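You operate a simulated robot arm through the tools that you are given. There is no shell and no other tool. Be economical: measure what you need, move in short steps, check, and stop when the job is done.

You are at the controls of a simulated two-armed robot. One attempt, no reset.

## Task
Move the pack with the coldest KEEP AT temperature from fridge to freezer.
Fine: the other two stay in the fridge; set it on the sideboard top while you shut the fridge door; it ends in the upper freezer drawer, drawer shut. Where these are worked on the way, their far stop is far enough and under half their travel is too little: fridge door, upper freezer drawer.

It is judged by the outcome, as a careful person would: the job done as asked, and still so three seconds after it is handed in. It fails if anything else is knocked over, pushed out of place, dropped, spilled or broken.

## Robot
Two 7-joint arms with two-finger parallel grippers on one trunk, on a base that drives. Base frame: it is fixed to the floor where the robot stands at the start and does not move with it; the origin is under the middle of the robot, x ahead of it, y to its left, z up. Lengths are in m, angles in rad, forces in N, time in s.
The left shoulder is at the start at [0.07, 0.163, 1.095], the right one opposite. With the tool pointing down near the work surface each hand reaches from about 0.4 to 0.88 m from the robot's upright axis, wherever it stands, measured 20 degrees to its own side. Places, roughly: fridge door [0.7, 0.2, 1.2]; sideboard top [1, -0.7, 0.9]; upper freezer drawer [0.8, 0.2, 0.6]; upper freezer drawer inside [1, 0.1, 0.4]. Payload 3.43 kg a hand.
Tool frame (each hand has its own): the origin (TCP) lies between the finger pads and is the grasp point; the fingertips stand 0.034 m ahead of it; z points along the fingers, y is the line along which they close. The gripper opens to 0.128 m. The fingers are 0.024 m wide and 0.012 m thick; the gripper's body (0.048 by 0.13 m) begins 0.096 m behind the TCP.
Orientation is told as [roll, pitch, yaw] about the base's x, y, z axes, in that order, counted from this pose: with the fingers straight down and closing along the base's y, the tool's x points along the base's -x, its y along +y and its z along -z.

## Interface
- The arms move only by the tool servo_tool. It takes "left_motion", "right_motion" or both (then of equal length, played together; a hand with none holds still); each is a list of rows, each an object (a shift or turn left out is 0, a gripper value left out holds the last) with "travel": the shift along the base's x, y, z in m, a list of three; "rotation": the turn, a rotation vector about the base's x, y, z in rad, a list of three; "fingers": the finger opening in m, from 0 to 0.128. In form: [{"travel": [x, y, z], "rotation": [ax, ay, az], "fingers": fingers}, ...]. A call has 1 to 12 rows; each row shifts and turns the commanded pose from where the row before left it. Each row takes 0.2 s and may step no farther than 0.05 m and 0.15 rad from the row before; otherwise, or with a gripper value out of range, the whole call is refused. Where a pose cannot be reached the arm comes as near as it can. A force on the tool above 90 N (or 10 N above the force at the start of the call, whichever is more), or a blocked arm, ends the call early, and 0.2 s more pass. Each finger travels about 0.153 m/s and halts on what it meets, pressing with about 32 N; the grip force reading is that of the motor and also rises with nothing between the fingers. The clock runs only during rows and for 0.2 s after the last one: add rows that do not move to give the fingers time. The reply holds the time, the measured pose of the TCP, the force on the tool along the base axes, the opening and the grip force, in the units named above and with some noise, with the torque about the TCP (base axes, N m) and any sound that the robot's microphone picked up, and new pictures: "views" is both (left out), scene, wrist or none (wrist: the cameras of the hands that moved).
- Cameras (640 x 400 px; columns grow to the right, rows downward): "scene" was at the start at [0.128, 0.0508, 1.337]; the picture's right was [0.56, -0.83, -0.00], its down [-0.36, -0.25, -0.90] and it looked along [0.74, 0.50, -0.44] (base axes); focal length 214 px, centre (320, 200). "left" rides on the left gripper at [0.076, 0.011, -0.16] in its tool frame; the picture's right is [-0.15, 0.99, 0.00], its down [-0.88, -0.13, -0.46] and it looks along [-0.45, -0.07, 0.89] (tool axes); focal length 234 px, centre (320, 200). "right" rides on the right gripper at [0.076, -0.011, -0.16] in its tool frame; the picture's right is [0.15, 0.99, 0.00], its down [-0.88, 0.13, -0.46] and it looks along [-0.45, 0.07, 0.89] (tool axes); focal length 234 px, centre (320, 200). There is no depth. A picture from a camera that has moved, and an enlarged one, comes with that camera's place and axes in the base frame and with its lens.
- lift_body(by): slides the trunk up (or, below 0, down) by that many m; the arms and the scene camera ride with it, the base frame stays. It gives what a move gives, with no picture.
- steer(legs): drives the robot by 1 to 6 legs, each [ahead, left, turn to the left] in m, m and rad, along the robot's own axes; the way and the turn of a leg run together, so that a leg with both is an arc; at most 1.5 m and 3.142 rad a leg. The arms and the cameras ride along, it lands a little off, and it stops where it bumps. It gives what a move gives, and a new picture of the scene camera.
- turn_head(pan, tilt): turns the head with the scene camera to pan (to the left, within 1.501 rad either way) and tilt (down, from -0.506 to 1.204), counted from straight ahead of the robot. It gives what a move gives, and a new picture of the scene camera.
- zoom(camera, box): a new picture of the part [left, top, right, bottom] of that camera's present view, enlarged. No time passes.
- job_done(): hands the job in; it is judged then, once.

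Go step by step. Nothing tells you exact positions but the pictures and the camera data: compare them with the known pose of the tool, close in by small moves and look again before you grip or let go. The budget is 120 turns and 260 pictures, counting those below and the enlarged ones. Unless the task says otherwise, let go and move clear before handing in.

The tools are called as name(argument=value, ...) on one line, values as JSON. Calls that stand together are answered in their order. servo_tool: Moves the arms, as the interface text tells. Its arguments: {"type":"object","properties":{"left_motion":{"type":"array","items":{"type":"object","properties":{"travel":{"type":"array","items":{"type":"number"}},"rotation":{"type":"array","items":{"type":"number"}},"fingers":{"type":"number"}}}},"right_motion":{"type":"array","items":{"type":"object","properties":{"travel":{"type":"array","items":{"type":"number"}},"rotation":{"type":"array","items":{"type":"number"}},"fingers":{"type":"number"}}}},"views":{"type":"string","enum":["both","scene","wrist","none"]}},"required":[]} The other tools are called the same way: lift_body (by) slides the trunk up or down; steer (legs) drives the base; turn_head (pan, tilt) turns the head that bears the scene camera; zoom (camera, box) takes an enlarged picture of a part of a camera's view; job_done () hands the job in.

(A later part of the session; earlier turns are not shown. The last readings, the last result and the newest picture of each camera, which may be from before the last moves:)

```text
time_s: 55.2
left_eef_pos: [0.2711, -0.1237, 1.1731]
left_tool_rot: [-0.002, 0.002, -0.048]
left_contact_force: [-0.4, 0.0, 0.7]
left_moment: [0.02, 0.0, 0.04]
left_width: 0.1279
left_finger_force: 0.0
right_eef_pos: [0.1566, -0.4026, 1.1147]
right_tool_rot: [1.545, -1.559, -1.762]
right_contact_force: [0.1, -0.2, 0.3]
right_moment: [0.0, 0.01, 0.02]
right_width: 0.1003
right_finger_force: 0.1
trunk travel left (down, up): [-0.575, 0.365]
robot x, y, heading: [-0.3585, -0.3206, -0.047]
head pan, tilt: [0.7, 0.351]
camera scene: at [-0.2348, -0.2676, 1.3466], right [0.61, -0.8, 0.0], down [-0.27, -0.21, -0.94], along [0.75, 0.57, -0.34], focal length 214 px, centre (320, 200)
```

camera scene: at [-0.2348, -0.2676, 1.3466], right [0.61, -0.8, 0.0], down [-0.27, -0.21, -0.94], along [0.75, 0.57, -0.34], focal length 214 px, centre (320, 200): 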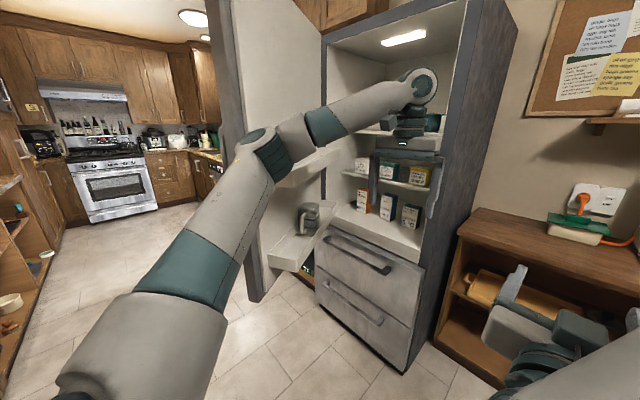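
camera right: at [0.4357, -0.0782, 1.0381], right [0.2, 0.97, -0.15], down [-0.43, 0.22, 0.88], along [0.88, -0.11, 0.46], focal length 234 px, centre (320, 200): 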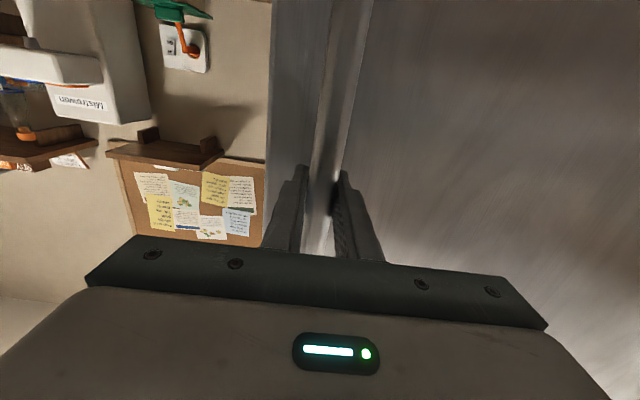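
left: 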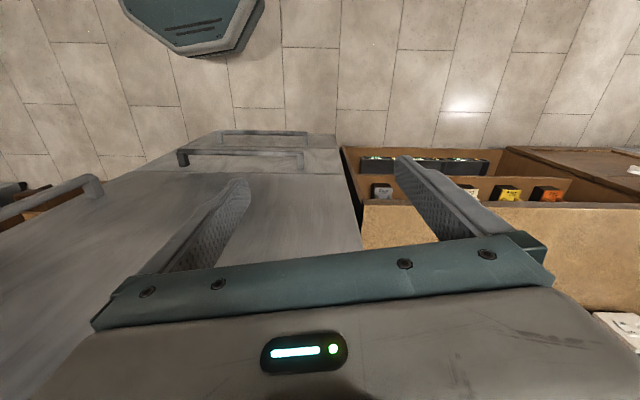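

Packs read orange 20 °C, blue −20 °C, green 5 °C (I'll verify closer). First I open the door wider: raise the closed left hand to a height above the door bins and push from inside.

servo_tool(left_motion=[{"travel": [0, 0.01, 0.05], "fingers": 0.0}, {"travel": [0, 0.02, 0.05]}, {"travel": [0.01, 0.03, 0.05]}, {"travel": [0.01, 0.04, 0.05]}, {"travel": [0.01, 0.04, 0.05]}], views="scene")

```text
refused: row 1 steps farther than a row can; nothing moved
```

servo_tool(left_motion=[{"travel": [0, 0.01, 0.045], "fingers": 0.0}, {"travel": [0, 0.02, 0.045]}, {"travel": [0.0, 0.02, 0.045]}, {"travel": [0.01, 0.02, 0.04]}, {"travel": [0.01, 0.02, 0.04]}, {"travel": [0.01, 0.03, 0.035]}], views="scene")

```text
time_s: 56.6
left_eef_pos: [0.222, 0.033, 1.3326]
left_tool_rot: [-0.004, -0.003, -0.045]
left_contact_force: [0.2, 0.1, 0.1]
left_moment: [-0.01, -0.05, 0.0]
left_width: 0.0
left_finger_force: 31.9
left hand out of reach, approached as far as the arm can: row 1, 2, 3, 4, 5, 6
right_eef_pos: [0.1559, -0.4021, 1.1141]
right_tool_rot: [1.631, -1.559, -1.848]
right_contact_force: [0.4, 0.2, 0.4]
right_moment: [0.01, 0.02, 0.01]
right_width: 0.1
right_finger_force: 0.1
trunk travel left (down, up): [-0.575, 0.365]
robot x, y, heading: [-0.3628, -0.3209, -0.054]
head pan, tilt: [0.7, 0.351]
camera scene: at [-0.2359, -0.2667, 1.3467], right [0.61, -0.8, 0.0], down [-0.27, -0.21, -0.94], along [0.75, 0.57, -0.34], focal length 214 px, centre (320, 200)
```

scene: 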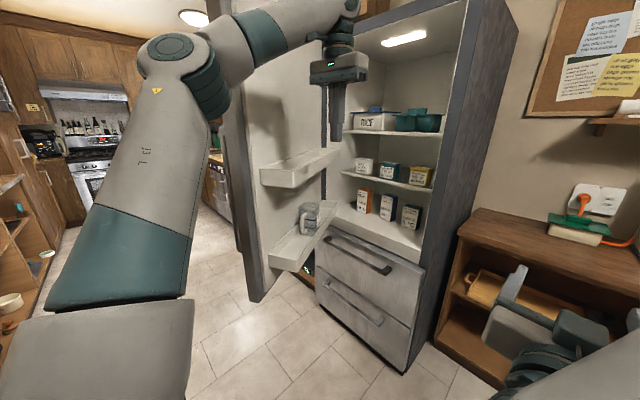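

Hand is inside the swing zone above the bins. I drive forward a little and then left to push the door open.

steer(legs=[[0.08, 0.0, 0], [0.0, 0.3, 0]])

```text
time_s: 59.3
left_eef_pos: [0.3166, 0.3284, 1.3304]
left_tool_rot: [-0.004, -0.002, -0.045]
left_contact_force: [0.1, 0.3, -0.4]
left_moment: [-0.02, 0.03, 0.01]
left_width: 0.0
left_finger_force: 32.7
right_eef_pos: [0.2512, -0.1083, 1.1118]
right_tool_rot: [1.49, -1.559, -1.705]
right_contact_force: [0.0, -0.3, 0.9]
right_moment: [0.02, 0.0, 0.01]
right_width: 0.0998
right_finger_force: 0.0
trunk travel left (down, up): [-0.575, 0.365]
robot x, y, heading: [-0.2707, -0.028, -0.049]
head pan, tilt: [0.7, 0.351]
camera scene: at [-0.1406, 0.0264, 1.3466], right [0.61, -0.79, 0.0], down [-0.27, -0.21, -0.94], along [0.74, 0.57, -0.34], focal length 214 px, centre (320, 200)
```

scene: 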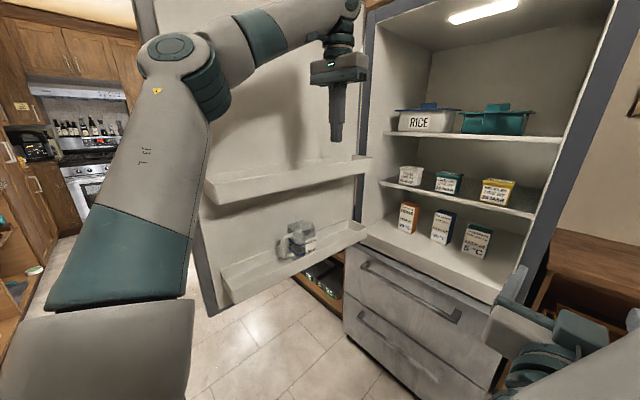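

The door is open about 85° now. I zoom to verify the labels and geometry.

zoom(camera="scene", box=[380, 150, 520, 270])

```text
3.33 times, centred on (450, 210) of scene
camera zoom: at [-0.1406, 0.0264, 1.3466], right [0.61, -0.79, 0.0], down [-0.27, -0.21, -0.94], along [0.74, 0.57, -0.34], focal length 715 px, centre (-113, 167)
```

zoom: 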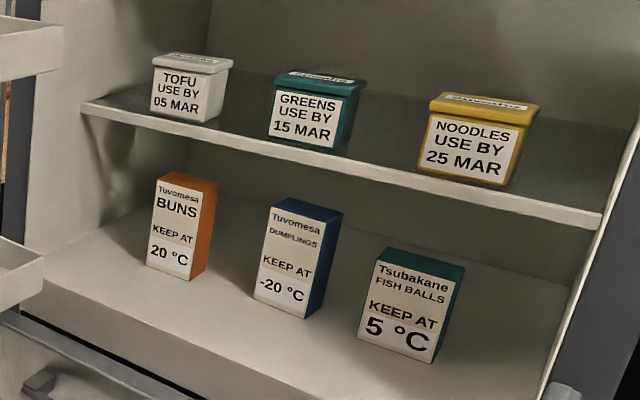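

Dumplings (blue, −20 °C) is the target, roughly at (0.9–0.97, 0.13), standing on the fridge floor at z≈0.8. I tuck the left arm up and back, then bring the robot to the right-front of the opening.

servo_tool(left_motion=[{"travel": [-0.035, 0.005, 0.03]}, {"travel": [-0.035, 0.005, 0.03]}, {"travel": [-0.035, 0.005, 0.03]}, {"travel": [-0.035, 0.005, 0.03]}, {"travel": [-0.035, 0.005, 0.03]}], views="none")

steer(legs=[[0.0, -0.14, 0.0], [0.3, 0.0, 0.0]])

```text
time_s: 60.5
left_eef_pos: [0.1225, 0.3532, 1.3974]
left_tool_rot: [-0.004, -0.006, -0.043]
left_contact_force: [0.1, -0.9, 0.4]
left_moment: [-0.04, -0.05, -0.01]
left_width: 0.0
left_finger_force: 32.2
left hand out of reach, approached as far as the arm can: row 1, 2, 3, 4, 5
right_eef_pos: [0.2494, -0.1087, 1.1148]
right_tool_rot: [1.661, -1.558, -1.877]
right_contact_force: [0.0, -0.3, 1.0]
right_moment: [0.02, 0.03, -0.03]
right_width: 0.1001
right_finger_force: 0.0
trunk travel left (down, up): [-0.575, 0.365]
robot x, y, heading: [-0.265, -0.0266, -0.045]
head pan, tilt: [0.7, 0.351]
```

```text
time_s: 63.5
left_eef_pos: [0.4183, 0.1989, 1.3964]
left_tool_rot: [-0.006, -0.007, -0.042]
left_contact_force: [-0.5, 0.1, -1.0]
left_moment: [0.03, 0.03, 0.0]
left_width: 0.0
left_finger_force: 32.6
right_eef_pos: [0.5434, -0.2627, 1.1146]
right_tool_rot: [1.55, -1.559, -1.766]
right_contact_force: [-0.7, -0.1, -0.4]
right_moment: [-0.04, 0.03, 0.01]
right_width: 0.1
right_finger_force: 0.1
trunk travel left (down, up): [-0.575, 0.365]
robot x, y, heading: [0.0274, -0.1811, -0.049]
head pan, tilt: [0.7, 0.351]
camera scene: at [0.151, -0.1283, 1.3467], right [0.61, -0.79, 0.0], down [-0.27, -0.21, -0.94], along [0.75, 0.57, -0.34], focal length 214 px, centre (320, 200)
```

scene: 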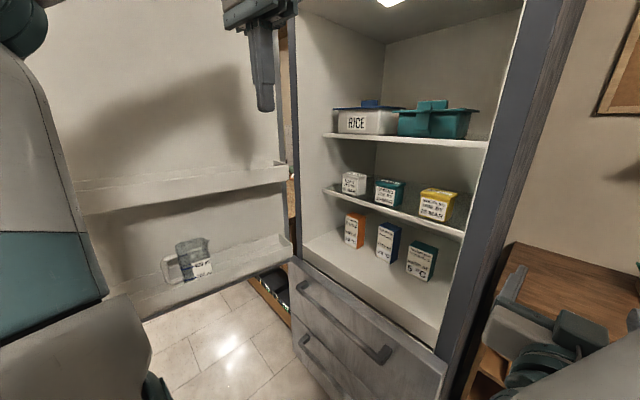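

I zoom again to triangulate the blue pack from this nearer position.

zoom(camera="scene", box=[320, 190, 460, 300])

```text
3.64 times, centred on (390, 245) of scene
camera zoom: at [0.151, -0.1283, 1.3467], right [0.61, -0.79, 0.0], down [-0.27, -0.21, -0.94], along [0.75, 0.57, -0.34], focal length 780 px, centre (66, 36)
```

zoom: 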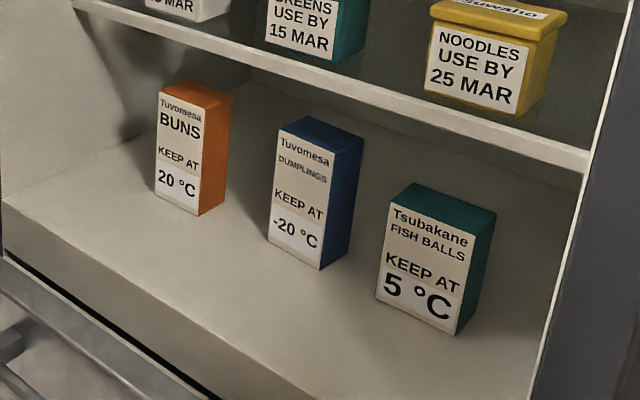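

Blue pack: centre ≈(0.934, 0.115), floor z≈0.804, top ≈0.949, width 0.07; gaps 6–9 cm on either side. I shift left and lower the right hand to the approach line.

steer(legs=[[0.0, 0.12, 0.0]])

servo_tool(right_motion=[{"travel": [0, 0.035, -0.03], "fingers": 0.11}, {"travel": [0, 0.035, -0.03]}, {"travel": [0, 0.035, -0.03]}, {"travel": [0, 0.035, -0.03]}, {"travel": [0, 0.035, -0.03]}, {"travel": [0, 0.035, -0.03]}, {"travel": [0, 0.035, -0.03]}, {"travel": [0, 0.025, 0]}])

```text
time_s: 64.8
left_eef_pos: [0.4226, 0.3215, 1.3956]
left_tool_rot: [-0.003, -0.006, -0.043]
left_contact_force: [-0.2, -0.2, 0.4]
left_moment: [0.0, -0.02, 0.02]
left_width: 0.0002
left_finger_force: 32.3
right_eef_pos: [0.5488, -0.1388, 1.1127]
right_tool_rot: [1.526, -1.558, -1.739]
right_contact_force: [-0.8, 0.5, 0.0]
right_moment: [-0.02, 0.0, 0.02]
right_width: 0.0998
right_finger_force: 0.0
trunk travel left (down, up): [-0.575, 0.365]
robot x, y, heading: [0.0296, -0.0584, -0.043]
head pan, tilt: [0.7, 0.351]
camera scene: at [0.1564, -0.0053, 1.3467], right [0.61, -0.79, 0.0], down [-0.27, -0.21, -0.94], along [0.74, 0.57, -0.34], focal length 214 px, centre (320, 200)
```

scene: 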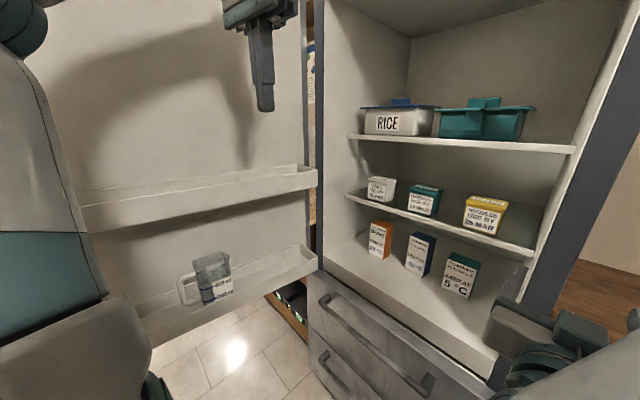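

```text
time_s: 66.5
left_eef_pos: [0.4221, 0.3221, 1.3954]
left_tool_rot: [-0.005, -0.005, -0.042]
left_contact_force: [0.0, 0.3, 0.3]
left_moment: [0.02, 0.0, 0.01]
left_width: 0.0
left_finger_force: 32.3
right_eef_pos: [0.6405, 0.0854, 0.944]
right_tool_rot: [1.317, -1.558, -1.529]
right_contact_force: [-0.3, 0.0, -0.8]
right_moment: [0.01, -0.01, 0.01]
right_width: 0.11
right_finger_force: 0.0
right hand out of reach, approached as far as the arm can: row 4, 5, 6, 7, 8
trunk travel left (down, up): [-0.575, 0.365]
robot x, y, heading: [0.031, -0.0585, -0.046]
head pan, tilt: [0.7, 0.351]
camera scene: at [0.1562, -0.0042, 1.3467], right [0.61, -0.79, 0.0], down [-0.27, -0.21, -0.94], along [0.74, 0.57, -0.34], focal length 214 px, centre (320, 200)
camera right: at [0.4822, 0.1088, 0.8688], right [0.21, 0.97, -0.13], down [-0.42, 0.21, 0.88], along [0.88, -0.13, 0.45], focal length 234 px, centre (320, 200)
```

scene: 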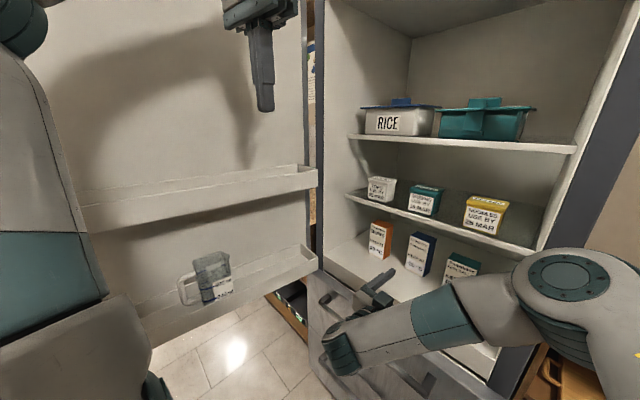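
right: 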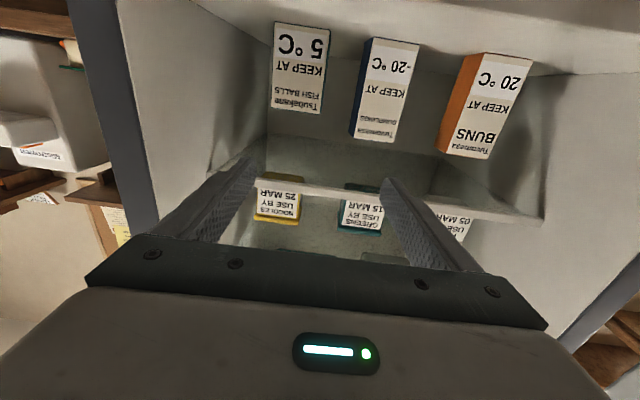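

The hand sits well aligned but a bit high. I lower the trunk, nudge left, and drive forward part of the way.

lift_body(by=-0.042)

steer(legs=[[0.1, 0.045, 0.0]])

servo_tool(right_motion=[{"travel": [0.02, 0, 0]}, {"travel": [0.02, 0, 0]}])

```text
time_s: 67.4
left_eef_pos: [0.4221, 0.3216, 1.3538]
left_tool_rot: [-0.004, -0.005, -0.042]
left_contact_force: [-0.3, 0.3, 0.0]
left_moment: [0.01, -0.02, -0.03]
left_width: 0.0001
left_finger_force: 32.1
right_eef_pos: [0.6393, 0.084, 0.9026]
right_tool_rot: [1.352, -1.558, -1.56]
right_contact_force: [0.9, 0.1, -0.4]
right_moment: [0.01, 0.04, -0.03]
right_width: 0.1099
right_finger_force: 0.0
trunk travel left (down, up): [-0.533, 0.407]
robot x, y, heading: [0.031, -0.058, -0.043]
head pan, tilt: [0.7, 0.351]
```

```text
time_s: 68.6
left_eef_pos: [0.5249, 0.3624, 1.3527]
left_tool_rot: [-0.005, -0.006, -0.04]
left_contact_force: [0.2, -0.2, -0.4]
left_moment: [0.0, 0.05, 0.03]
left_width: 0.0
left_finger_force: 31.6
right_eef_pos: [0.7433, 0.125, 0.9025]
right_tool_rot: [1.302, -1.559, -1.512]
right_contact_force: [-0.2, -0.2, -0.2]
right_moment: [-0.01, 0.02, -0.04]
right_width: 0.1101
right_finger_force: 0.1
trunk travel left (down, up): [-0.533, 0.407]
robot x, y, heading: [0.1303, -0.0152, -0.04]
head pan, tilt: [0.7, 0.351]
camera scene: at [0.2587, 0.036, 1.3047], right [0.61, -0.79, 0.0], down [-0.27, -0.21, -0.94], along [0.74, 0.57, -0.34], focal length 214 px, centre (320, 200)
```

scene: 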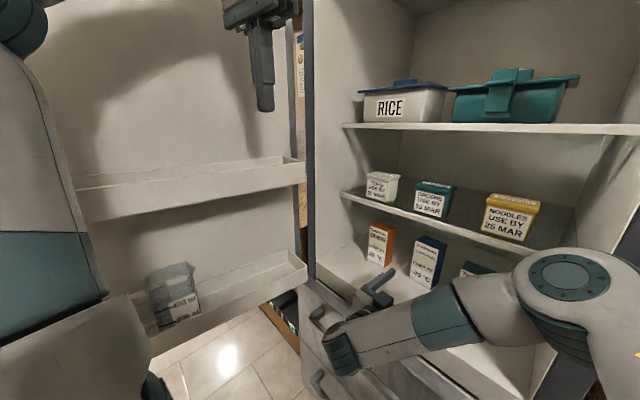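

```text
time_s: 69.2
left_eef_pos: [0.5254, 0.3631, 1.3539]
left_tool_rot: [-0.006, -0.005, -0.041]
left_contact_force: [-0.4, -0.2, -0.7]
left_moment: [-0.01, 0.02, 0.0]
left_width: 0.0
left_finger_force: 31.9
right_eef_pos: [0.7824, 0.1256, 0.9002]
right_tool_rot: [1.26, -1.559, -1.468]
right_contact_force: [0.7, 0.7, 0.2]
right_moment: [0.02, -0.01, 0.0]
right_width: 0.1099
right_finger_force: 0.1
trunk travel left (down, up): [-0.533, 0.407]
robot x, y, heading: [0.1341, -0.0192, -0.037]
head pan, tilt: [0.7, 0.351]
camera scene: at [0.2592, 0.0362, 1.3045], right [0.61, -0.79, 0.0], down [-0.27, -0.21, -0.94], along [0.74, 0.57, -0.34], focal length 214 px, centre (320, 200)
camera right: at [0.6249, 0.1491, 0.8257], right [0.21, 0.97, -0.13], down [-0.42, 0.21, 0.88], along [0.89, -0.13, 0.45], focal length 234 px, centre (320, 200)
```

scene: 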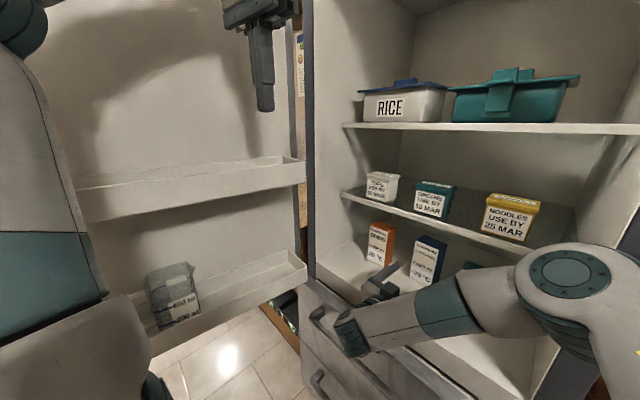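
right: 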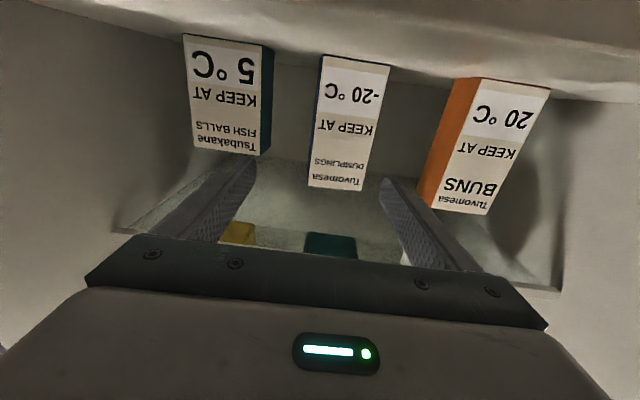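

Alignment is good. Before going deeper, I check the wrist's clearance over the fridge floor edge.

zoom(camera="scene", box=[300, 220, 520, 380])

turn_head(pan=0.5, tilt=0.9)

```text
2.50 times, centred on (410, 300) of scene
camera zoom: at [0.2592, 0.0362, 1.3045], right [0.61, -0.79, 0.0], down [-0.27, -0.21, -0.94], along [0.74, 0.57, -0.34], focal length 536 px, centre (95, -50)
```

zoom: 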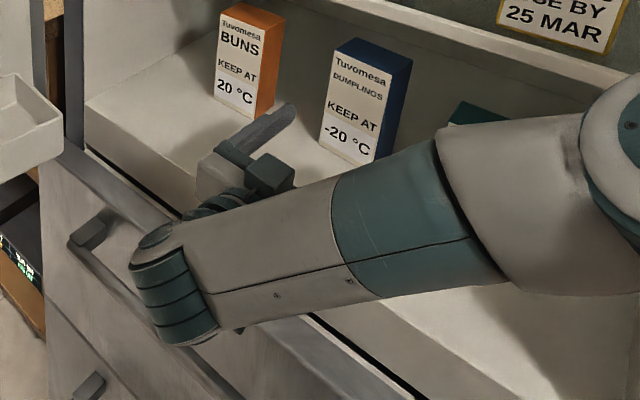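

```text
time_s: 70.2
left_eef_pos: [0.5237, 0.3625, 1.3543]
left_tool_rot: [-0.006, -0.004, -0.04]
left_contact_force: [-0.1, -0.5, -0.3]
left_moment: [-0.04, 0.02, -0.02]
left_width: 0.0002
left_finger_force: 32.3
right_eef_pos: [0.7818, 0.1253, 0.9016]
right_tool_rot: [1.312, -1.559, -1.522]
right_contact_force: [0.9, 0.6, 0.9]
right_moment: [0.0, 0.01, 0.0]
right_width: 0.1101
right_finger_force: 0.0
trunk travel left (down, up): [-0.533, 0.407]
robot x, y, heading: [0.1315, -0.0203, -0.042]
head pan, tilt: [0.499, 0.901]
camera scene: at [0.2526, 0.0125, 1.2572], right [0.44, -0.9, 0.0], down [-0.7, -0.35, -0.62], along [0.56, 0.27, -0.78], focal length 214 px, centre (320, 200)
```

scene: 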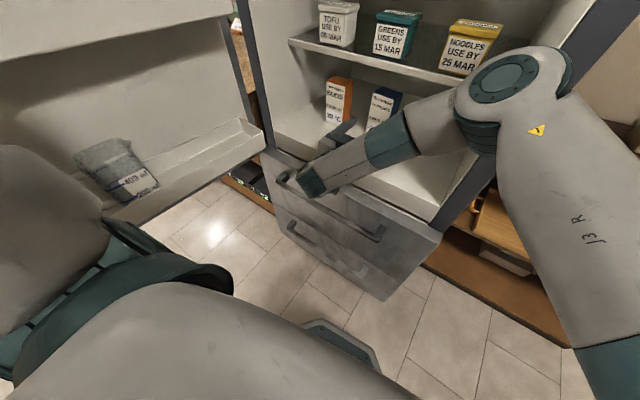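

The wrist hangs too low to go in level, so I pitch the hand ~40° down, which lifts the wrist above the floor edge.

servo_tool(right_motion=[{"travel": [-0.005, 0, 0.006], "rotation": [0.029, 0.137, 0]}, {"travel": [-0.005, 0, 0.006], "rotation": [0.029, 0.137, 0]}, {"travel": [-0.005, 0, 0.006], "rotation": [0.029, 0.137, 0]}, {"travel": [-0.005, 0, 0.006], "rotation": [0.029, 0.137, 0]}, {"travel": [0, 0, 0.006], "rotation": [0.029, 0.137, 0]}])

```text
time_s: 71.4
left_eef_pos: [0.5232, 0.3618, 1.3533]
left_tool_rot: [-0.005, -0.005, -0.04]
left_contact_force: [0.2, -0.6, -0.5]
left_moment: [-0.01, -0.01, -0.01]
left_width: 0.0
left_finger_force: 31.7
right_eef_pos: [0.7618, 0.1251, 0.9325]
right_tool_rot: [0.014, -0.863, -0.229]
right_contact_force: [0.7, -0.5, 0.3]
right_moment: [-0.03, 0.0, 0.01]
right_width: 0.1099
right_finger_force: 0.0
trunk travel left (down, up): [-0.533, 0.407]
robot x, y, heading: [0.1329, -0.0196, -0.044]
head pan, tilt: [0.499, 0.901]
camera scene: at [0.2528, 0.0118, 1.2571], right [0.44, -0.9, 0.0], down [-0.7, -0.35, -0.62], along [0.56, 0.27, -0.78], focal length 214 px, centre (320, 200)
camera right: at [0.5942, 0.151, 0.9775], right [0.12, 0.99, -0.1], down [0.25, 0.07, 0.97], along [0.96, -0.14, -0.23], focal length 234 px, centre (320, 200)
```

scene: 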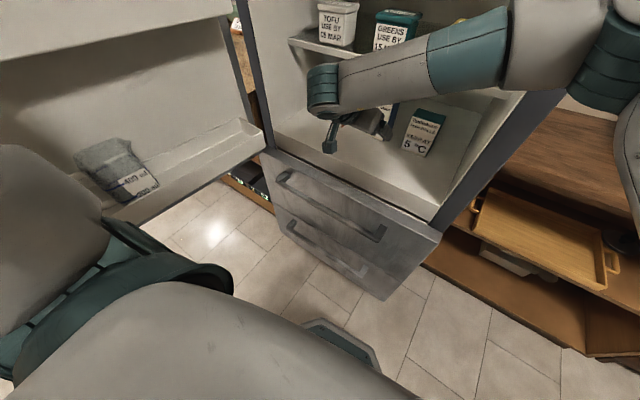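
right: 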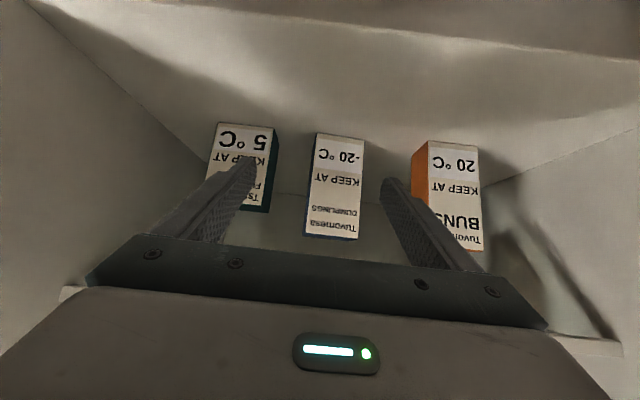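

The wrist now comes from above. Pack is centred; I extend forward most of the way and check.

servo_tool(right_motion=[{"travel": [0.03, -0.001, 0]}, {"travel": [0.03, -0.001, -0.005]}, {"travel": [0.03, -0.001, -0.005]}, {"travel": [0.03, 0, -0.005]}])

```text
time_s: 72.4
left_eef_pos: [0.5241, 0.3629, 1.3538]
left_tool_rot: [-0.004, -0.005, -0.039]
left_contact_force: [0.3, 0.2, 0.1]
left_moment: [-0.02, 0.0, -0.02]
left_width: 0.0
left_finger_force: 32.0
right_eef_pos: [0.8818, 0.1226, 0.918]
right_tool_rot: [0.013, -0.865, -0.226]
right_contact_force: [0.4, 0.3, 0.2]
right_moment: [0.0, 0.0, -0.01]
right_width: 0.11
right_finger_force: 0.1
trunk travel left (down, up): [-0.533, 0.407]
robot x, y, heading: [0.1316, -0.016, -0.036]
head pan, tilt: [0.499, 0.901]
camera scene: at [0.2533, 0.0124, 1.257], right [0.44, -0.9, 0.0], down [-0.7, -0.35, -0.62], along [0.56, 0.27, -0.78], focal length 214 px, centre (320, 200)
camera right: at [0.7134, 0.1491, 0.963], right [0.12, 0.99, -0.1], down [0.24, 0.07, 0.97], along [0.96, -0.14, -0.23], focal length 234 px, centre (320, 200)
```

scene: 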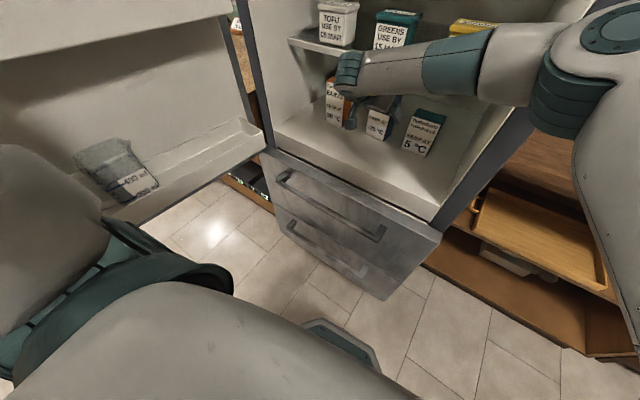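
right: 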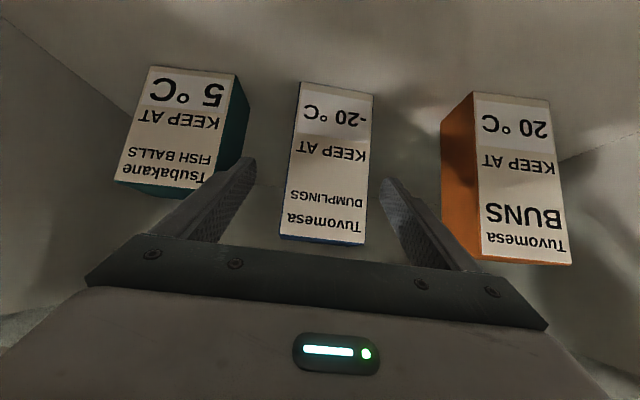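

Pack lies between the fingers. I advance the last 4.5 cm and close gently.

servo_tool(right_motion=[{"travel": [0.022, -0.001, -0.004]}, {"travel": [0.022, -0.001, -0.003]}, {"fingers": 0.09}, {"fingers": 0.05}, {"fingers": 0.05}, {"fingers": 0.04}, {}])

```text
time_s: 74.0
left_eef_pos: [0.5246, 0.3637, 1.3542]
left_tool_rot: [-0.006, -0.005, -0.041]
left_contact_force: [-0.1, 0.7, -0.5]
left_moment: [0.02, 0.02, 0.02]
left_width: 0.0
left_finger_force: 32.5
right_eef_pos: [0.9261, 0.121, 0.9109]
right_tool_rot: [0.014, -0.869, -0.229]
right_contact_force: [1.6, 0.1, 2.5]
right_moment: [-0.25, -0.28, 0.06]
right_width: 0.0749
right_finger_force: 32.3
trunk travel left (down, up): [-0.533, 0.407]
robot x, y, heading: [0.1309, -0.0198, -0.04]
head pan, tilt: [0.499, 0.901]
camera scene: at [0.2524, 0.0123, 1.2572], right [0.44, -0.9, 0.0], down [-0.7, -0.35, -0.62], along [0.56, 0.27, -0.78], focal length 214 px, centre (320, 200)
camera right: at [0.757, 0.1468, 0.9569], right [0.12, 0.99, -0.1], down [0.24, 0.07, 0.97], along [0.96, -0.14, -0.23], focal length 234 px, centre (320, 200)
```

scene: 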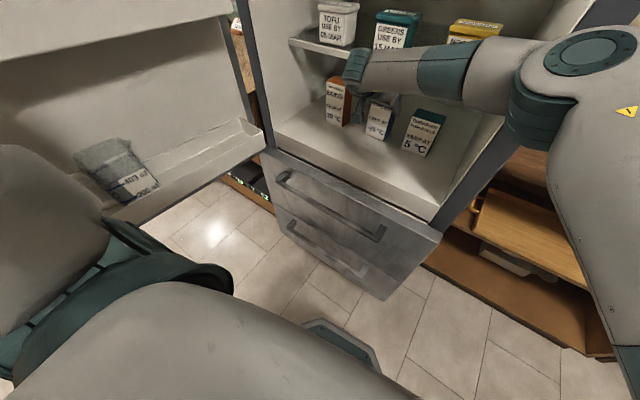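
right: 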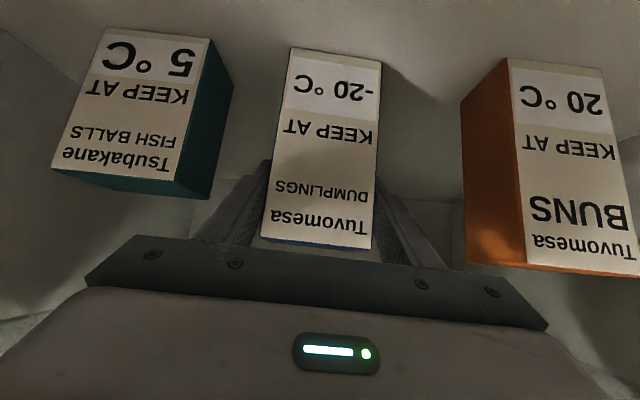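

Gripped at 7.5 cm. I lift 2.5 cm and draw the pack out.

servo_tool(right_motion=[{"travel": [0, 0, 0.015]}, {"travel": [-0.005, 0.001, 0.012]}, {"travel": [-0.04, 0.006, 0]}, {"travel": [-0.04, 0.006, 0]}, {"travel": [-0.04, 0.006, 0]}, {"travel": [-0.04, 0.006, 0]}])

```text
time_s: 75.4
left_eef_pos: [0.5238, 0.3632, 1.3537]
left_tool_rot: [-0.005, -0.007, -0.042]
left_contact_force: [-0.4, 0.2, -0.6]
left_moment: [0.0, 0.0, -0.01]
left_width: 0.0
left_finger_force: 32.4
right_eef_pos: [0.7586, 0.1451, 0.9364]
right_tool_rot: [0.013, -0.869, -0.227]
right_contact_force: [-0.3, 0.1, -3.2]
right_moment: [0.02, 0.0, -0.01]
right_width: 0.0749
right_finger_force: 31.9
trunk travel left (down, up): [-0.533, 0.407]
robot x, y, heading: [0.1368, -0.0175, -0.04]
head pan, tilt: [0.499, 0.901]
camera scene: at [0.2518, 0.0129, 1.2572], right [0.44, -0.9, 0.0], down [-0.7, -0.35, -0.62], along [0.56, 0.27, -0.78], focal length 214 px, centre (320, 200)
camera right: at [0.5902, 0.1708, 0.9818], right [0.12, 0.99, -0.1], down [0.24, 0.07, 0.97], along [0.96, -0.14, -0.23], focal length 234 px, centre (320, 200)
```

scene: 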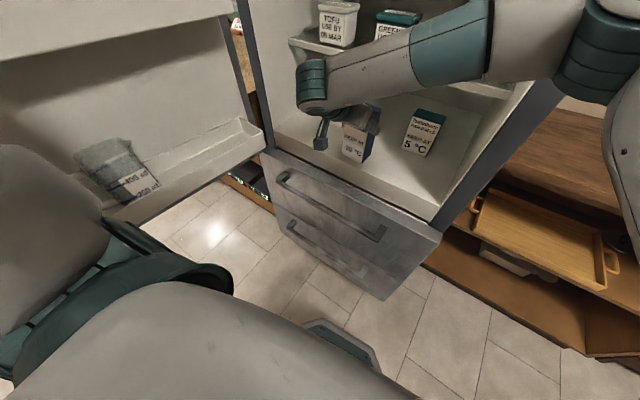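
right: 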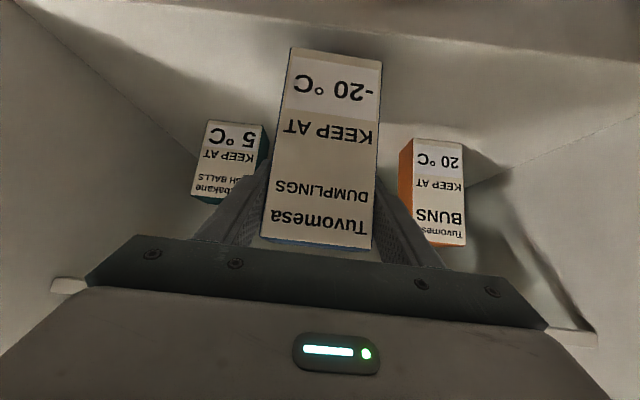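

Pack is held cleanly. I back out, raise the trunk, and move right in front of the sideboard.

steer(legs=[[-0.3, 0.0, 0.0]])

lift_body(by=0.15)

turn_head(pan=-0.6, tilt=0.6)

```text
time_s: 77.4
left_eef_pos: [0.2229, 0.3749, 1.3542]
left_tool_rot: [-0.006, -0.005, -0.041]
left_contact_force: [1.1, 0.5, 0.3]
left_moment: [0.01, -0.05, 0.02]
left_width: 0.0
left_finger_force: 32.1
right_eef_pos: [0.458, 0.1572, 0.9363]
right_tool_rot: [0.014, -0.868, -0.228]
right_contact_force: [-0.5, -0.3, -2.2]
right_moment: [0.02, 0.01, 0.01]
right_width: 0.0747
right_finger_force: 32.2
trunk travel left (down, up): [-0.533, 0.407]
robot x, y, heading: [-0.1722, -0.0078, -0.038]
head pan, tilt: [0.499, 0.901]
camera scene: at [-0.0488, 0.0253, 1.2571], right [0.44, -0.9, 0.0], down [-0.7, -0.35, -0.62], along [0.56, 0.27, -0.78], focal length 214 px, centre (320, 200)
```

scene: 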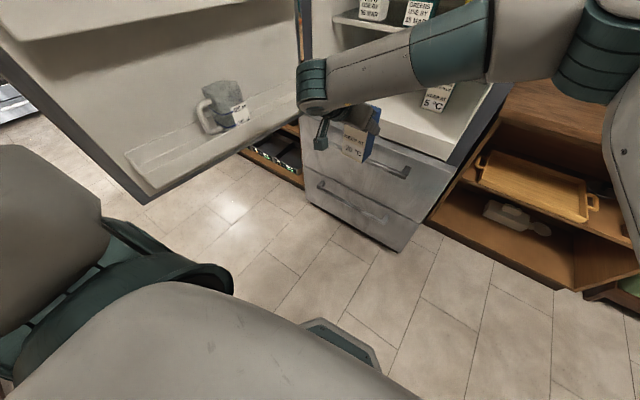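

```text
time_s: 79.2
left_eef_pos: [0.223, 0.3762, 1.5032]
left_tool_rot: [-0.004, -0.005, -0.039]
left_contact_force: [0.5, -0.8, 0.0]
left_moment: [-0.01, 0.04, 0.02]
left_width: 0.0001
left_finger_force: 31.5
right_eef_pos: [0.4578, 0.1574, 1.0856]
right_tool_rot: [0.016, -0.868, -0.227]
right_contact_force: [0.1, -0.1, -3.1]
right_moment: [-0.04, 0.01, 0.05]
right_width: 0.0747
right_finger_force: 31.8
trunk travel left (down, up): [-0.683, 0.257]
robot x, y, heading: [-0.1666, -0.004, -0.04]
head pan, tilt: [0.499, 0.901]
```

```text
time_s: 80.5
left_eef_pos: [0.2241, 0.3757, 1.5023]
left_tool_rot: [-0.004, -0.005, -0.041]
left_contact_force: [0.6, 0.5, 0.0]
left_moment: [-0.01, -0.02, 0.01]
left_width: 0.0001
left_finger_force: 32.3
right_eef_pos: [0.4585, 0.1576, 1.087]
right_tool_rot: [0.015, -0.866, -0.227]
right_contact_force: [0.9, -0.9, -2.8]
right_moment: [-0.03, 0.03, 0.03]
right_width: 0.0747
right_finger_force: 32.1
trunk travel left (down, up): [-0.683, 0.257]
robot x, y, heading: [-0.1709, -0.0079, -0.039]
head pan, tilt: [-0.6, 0.6]
camera scene: at [-0.0454, -0.0609, 1.4319], right [-0.6, -0.8, 0.0], down [-0.45, 0.34, -0.82], along [0.66, -0.49, -0.57], focal length 214 px, centre (320, 200)
```

scene: 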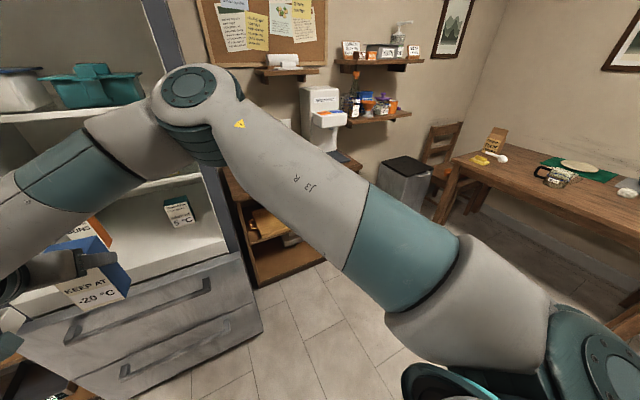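

I drive right first, then view the sideboard.

steer(legs=[[0.0, -0.6, 0.0]])

turn_head(pan=0.15, tilt=0.6)

```text
time_s: 83.8
left_eef_pos: [0.1967, -0.2097, 1.5024]
left_tool_rot: [-0.006, -0.005, -0.025]
left_contact_force: [-0.7, -0.4, 0.2]
left_moment: [-0.04, 0.0, 0.0]
left_width: 0.0001
left_finger_force: 32.1
right_eef_pos: [0.4356, -0.4243, 1.0857]
right_tool_rot: [0.012, -0.868, -0.213]
right_contact_force: [0.1, 0.3, -2.5]
right_moment: [0.01, 0.01, 0.02]
right_width: 0.0748
right_finger_force: 32.2
trunk travel left (down, up): [-0.683, 0.257]
robot x, y, heading: [-0.1885, -0.598, -0.028]
head pan, tilt: [-0.6, 0.6]
camera scene: at [-0.0656, -0.6501, 1.4319], right [-0.59, -0.81, 0.0], down [-0.46, 0.33, -0.83], along [0.67, -0.49, -0.56], focal length 214 px, centre (320, 200)
```

scene: 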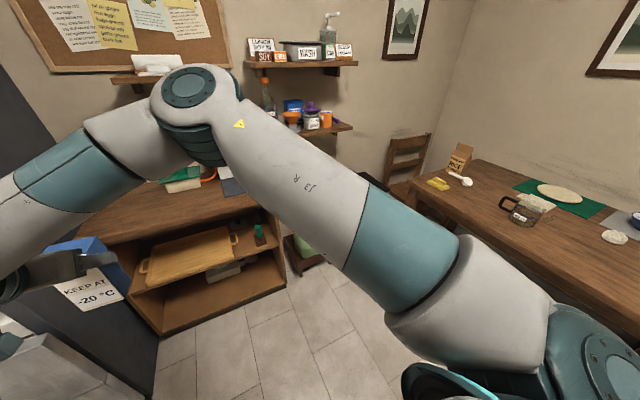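

```text
time_s: 85.0
left_eef_pos: [0.1968, -0.2105, 1.5047]
left_tool_rot: [-0.005, -0.006, -0.027]
left_contact_force: [-0.4, 0.3, -0.8]
left_moment: [-0.01, 0.01, 0.0]
left_width: 0.0
left_finger_force: 31.9
right_eef_pos: [0.435, -0.425, 1.0855]
right_tool_rot: [0.011, -0.87, -0.212]
right_contact_force: [-0.2, 0.3, -3.1]
right_moment: [-0.02, 0.03, 0.05]
right_width: 0.0746
right_finger_force: 31.9
trunk travel left (down, up): [-0.683, 0.257]
robot x, y, heading: [-0.1861, -0.5958, -0.026]
head pan, tilt: [0.15, 0.6]
camera scene: at [-0.0494, -0.5879, 1.4319], right [0.12, -0.99, 0.0], down [-0.56, -0.07, -0.82], along [0.82, 0.1, -0.57], focal length 214 px, centre (320, 200)
```

scene: 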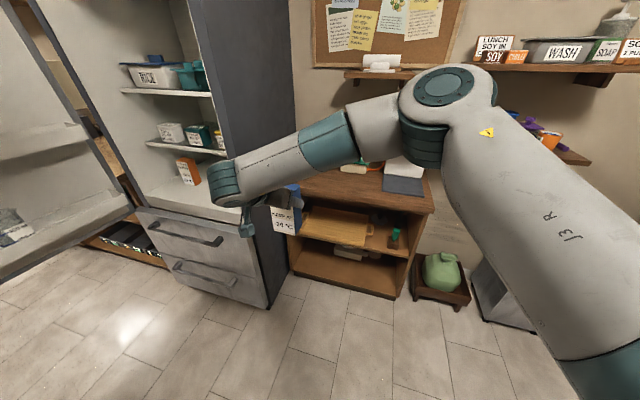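

Sideboard's near edge is at about x≈0.72 and the spot (0.87, -0.44) is free. I shift the left hand away from the fridge corner and drive forward.

servo_tool(left_motion=[{"travel": [0, -0.03, 0.01]}, {"travel": [0, -0.03, 0.01]}, {"travel": [0, -0.03, 0.01]}], views="none")

steer(legs=[[0.3, 0.0, 0.0]])

```text
time_s: 85.8
left_eef_pos: [0.1951, -0.3021, 1.5064]
left_tool_rot: [-0.006, -0.009, -0.027]
left_contact_force: [0.0, -0.3, 0.1]
left_moment: [0.05, -0.01, 0.03]
left_width: 0.0002
left_finger_force: 31.9
left hand out of reach, approached as far as the arm can: row 1, 2, 3
right_eef_pos: [0.4355, -0.4248, 1.0849]
right_tool_rot: [0.015, -0.865, -0.212]
right_contact_force: [-0.2, 0.9, -3.7]
right_moment: [0.01, 0.02, 0.05]
right_width: 0.0746
right_finger_force: 31.6
trunk travel left (down, up): [-0.683, 0.257]
robot x, y, heading: [-0.1867, -0.5931, -0.028]
head pan, tilt: [0.15, 0.6]
```

```text
time_s: 87.8
left_eef_pos: [0.4864, -0.3062, 1.5073]
left_tool_rot: [-0.006, -0.011, -0.023]
left_contact_force: [-0.4, 0.0, 0.0]
left_moment: [0.0, -0.05, 0.01]
left_width: 0.0
left_finger_force: 31.6
right_eef_pos: [0.7285, -0.4313, 1.0857]
right_tool_rot: [0.014, -0.868, -0.209]
right_contact_force: [0.7, -0.1, -2.8]
right_moment: [0.01, 0.03, -0.02]
right_width: 0.0745
right_finger_force: 32.0
trunk travel left (down, up): [-0.683, 0.257]
robot x, y, heading: [0.1043, -0.6057, -0.026]
head pan, tilt: [0.15, 0.6]
camera scene: at [0.2439, -0.5952, 1.4321], right [0.13, -0.99, 0.0], down [-0.56, -0.07, -0.83], along [0.82, 0.1, -0.56], focal length 214 px, centre (320, 200)
```

scene: 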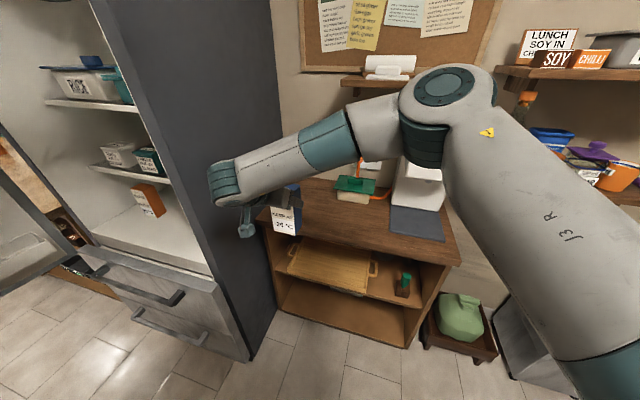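

I drive the last 17 cm so the pack is over the sideboard.

steer(legs=[[0.17, 0.0, 0.0]])

servo_tool(right_motion=[{"travel": [0, 0, -0.02]}, {"travel": [0, 0, -0.02]}])

```text
time_s: 89.2
left_eef_pos: [0.6598, -0.3093, 1.5098]
left_tool_rot: [-0.007, -0.012, -0.021]
left_contact_force: [-1.0, 0.2, 0.0]
left_moment: [-0.02, -0.03, -0.03]
left_width: 0.0
left_finger_force: 31.7
right_eef_pos: [0.9029, -0.4328, 1.0868]
right_tool_rot: [0.014, -0.87, -0.207]
right_contact_force: [-0.4, -0.1, -4.0]
right_moment: [-0.02, 0.02, 0.0]
right_width: 0.0747
right_finger_force: 31.9
trunk travel left (down, up): [-0.683, 0.257]
robot x, y, heading: [0.2814, -0.6086, -0.021]
head pan, tilt: [0.15, 0.6]
camera scene: at [0.4173, -0.5992, 1.4322], right [0.13, -0.99, 0.0], down [-0.56, -0.07, -0.83], along [0.82, 0.1, -0.56], focal length 214 px, centre (320, 200)
```

scene: 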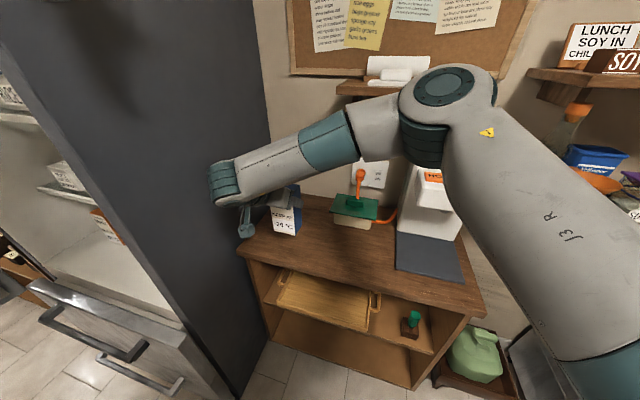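

```text
time_s: 89.8
left_eef_pos: [0.6623, -0.3098, 1.5062]
left_tool_rot: [-0.008, -0.012, -0.021]
left_contact_force: [0.5, -0.5, -0.8]
left_moment: [0.0, 0.0, -0.01]
left_width: 0.0
left_finger_force: 31.9
right_eef_pos: [0.9031, -0.4332, 1.0463]
right_tool_rot: [0.014, -0.865, -0.208]
right_contact_force: [-0.2, -0.7, -2.5]
right_moment: [0.05, 0.06, 0.04]
right_width: 0.0748
right_finger_force: 31.9
trunk travel left (down, up): [-0.683, 0.257]
robot x, y, heading: [0.2779, -0.6137, -0.022]
head pan, tilt: [0.15, 0.6]
camera scene: at [0.4195, -0.599, 1.4319], right [0.13, -0.99, 0.0], down [-0.56, -0.07, -0.82], along [0.82, 0.1, -0.57], focal length 214 px, centre (320, 200)
camera right: at [0.7338, -0.4103, 1.0932], right [0.1, 0.99, -0.1], down [0.24, 0.08, 0.97], along [0.96, -0.12, -0.23], focal length 234 px, centre (320, 200)
```

scene: 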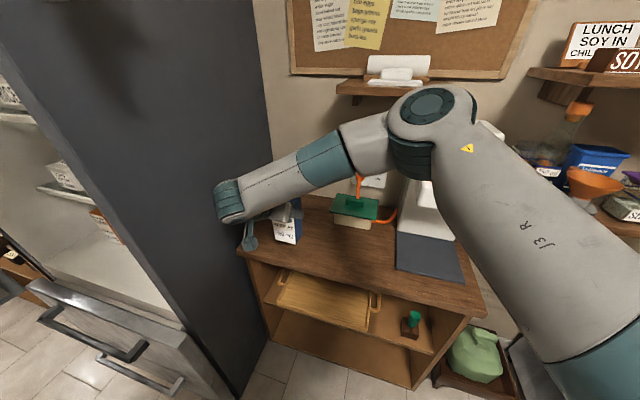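
right: 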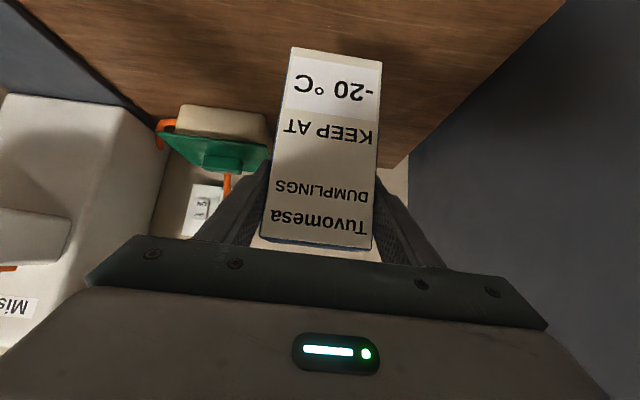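

The pack hovers over the sideboard. I lower it in small steps, watching force.

servo_tool(right_motion=[{"travel": [0, 0, -0.012]}, {"travel": [0, 0, -0.01]}], views="wrist")

```text
time_s: 90.5
left_eef_pos: [0.6631, -0.3099, 1.5076]
left_tool_rot: [-0.007, -0.01, -0.021]
left_contact_force: [0.0, 0.3, -1.3]
left_moment: [-0.01, 0.02, 0.0]
left_width: 0.0
left_finger_force: 32.3
right_eef_pos: [0.9046, -0.433, 1.0252]
right_tool_rot: [0.014, -0.866, -0.208]
right_contact_force: [-0.5, -0.1, -3.1]
right_moment: [-0.03, 0.03, -0.01]
right_width: 0.0749
right_finger_force: 31.7
trunk travel left (down, up): [-0.683, 0.257]
robot x, y, heading: [0.2782, -0.6101, -0.022]
head pan, tilt: [0.15, 0.6]
camera right: at [0.7347, -0.4107, 1.0705], right [0.1, 0.99, -0.1], down [0.24, 0.08, 0.97], along [0.96, -0.12, -0.23], focal length 234 px, centre (320, 200)
```

right: 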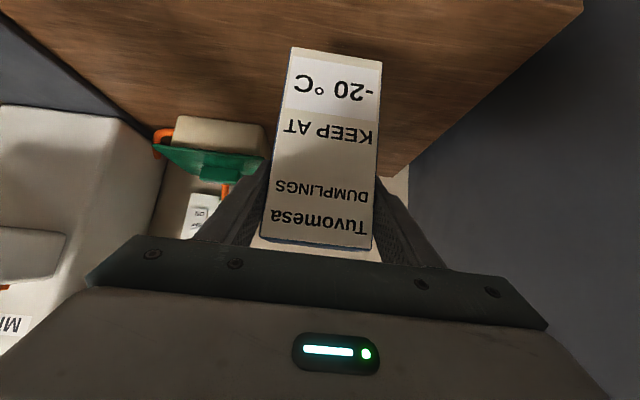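

servo_tool(right_motion=[{"travel": [0, 0, -0.008]}, {"travel": [0, 0, -0.008]}], views="scene")

zoom(camera="scene", box=[220, 170, 400, 290])

```text
time_s: 91.0
left_eef_pos: [0.662, -0.3098, 1.5059]
left_tool_rot: [-0.008, -0.011, -0.021]
left_contact_force: [0.0, 0.1, -1.0]
left_moment: [-0.02, 0.01, -0.01]
left_width: 0.0
left_finger_force: 31.8
right_eef_pos: [0.9029, -0.4331, 1.0085]
right_tool_rot: [0.012, -0.866, -0.208]
right_contact_force: [0.1, 0.2, -3.0]
right_moment: [-0.01, 0.03, -0.01]
right_width: 0.075
right_finger_force: 31.8
trunk travel left (down, up): [-0.683, 0.257]
robot x, y, heading: [0.2814, -0.6101, -0.026]
head pan, tilt: [0.15, 0.6]
camera scene: at [0.4199, -0.5991, 1.4318], right [0.13, -0.99, 0.0], down [-0.56, -0.07, -0.82], along [0.82, 0.1, -0.57], focal length 214 px, centre (320, 200)
```

scene: 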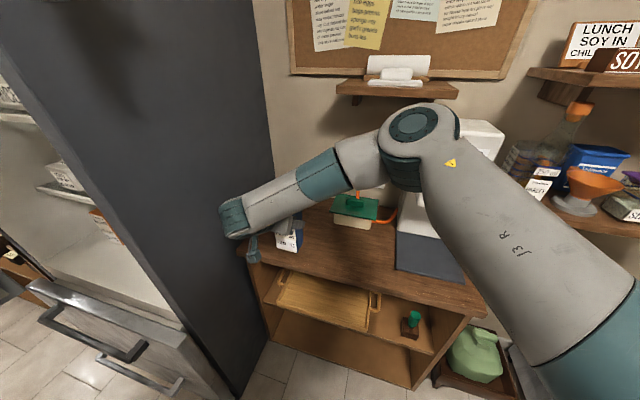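

```text
3.33 times, centred on (310, 230) of scene
camera zoom: at [0.4199, -0.5991, 1.4318], right [0.13, -0.99, 0.0], down [-0.56, -0.07, -0.82], along [0.82, 0.1, -0.57], focal length 715 px, centre (353, 100)
```

zoom: 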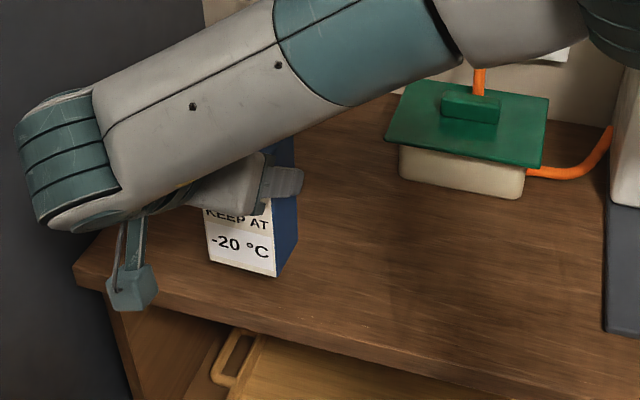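

The pack is closer to the front edge than I'd like, so I move it 5 cm further in, then keep lowering.

servo_tool(right_motion=[{"travel": [0.03, 0, 0]}, {"travel": [0.03, 0, 0]}, {"travel": [0, 0, -0.008]}, {"travel": [0, 0, -0.007]}], views="scene")

zoom(camera="scene", box=[220, 170, 400, 290])

```text
time_s: 92.0
left_eef_pos: [0.6617, -0.3096, 1.5063]
left_tool_rot: [-0.006, -0.011, -0.021]
left_contact_force: [0.3, -0.1, 0.3]
left_moment: [-0.04, 0.0, -0.02]
left_width: 0.0
left_finger_force: 32.1
right_eef_pos: [0.9639, -0.4336, 0.9923]
right_tool_rot: [0.014, -0.869, -0.208]
right_contact_force: [-0.4, -0.2, -2.7]
right_moment: [-0.03, 0.05, 0.02]
right_width: 0.0747
right_finger_force: 32.7
trunk travel left (down, up): [-0.683, 0.257]
robot x, y, heading: [0.2744, -0.6081, -0.016]
head pan, tilt: [0.15, 0.6]
camera scene: at [0.42, -0.5992, 1.4318], right [0.13, -0.99, 0.0], down [-0.56, -0.07, -0.82], along [0.82, 0.1, -0.57], focal length 214 px, centre (320, 200)
```

scene: 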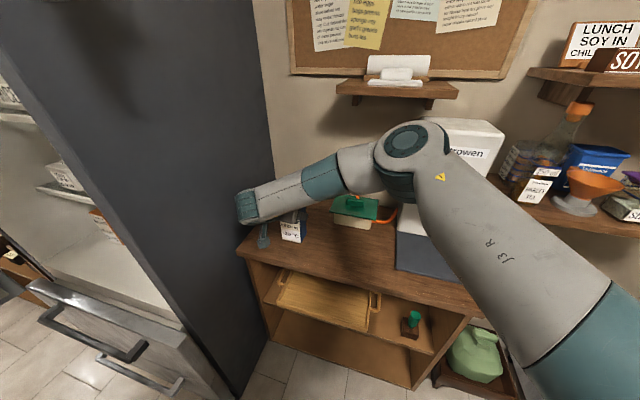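

```text
3.33 times, centred on (310, 230) of scene
camera zoom: at [0.42, -0.5992, 1.4318], right [0.13, -0.99, 0.0], down [-0.56, -0.07, -0.82], along [0.82, 0.1, -0.57], focal length 715 px, centre (353, 100)
```

zoom: 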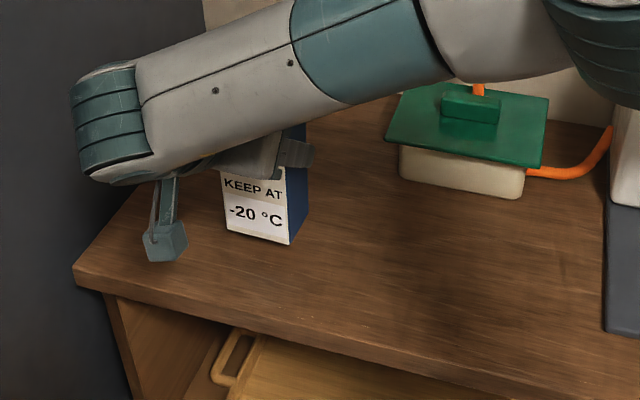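

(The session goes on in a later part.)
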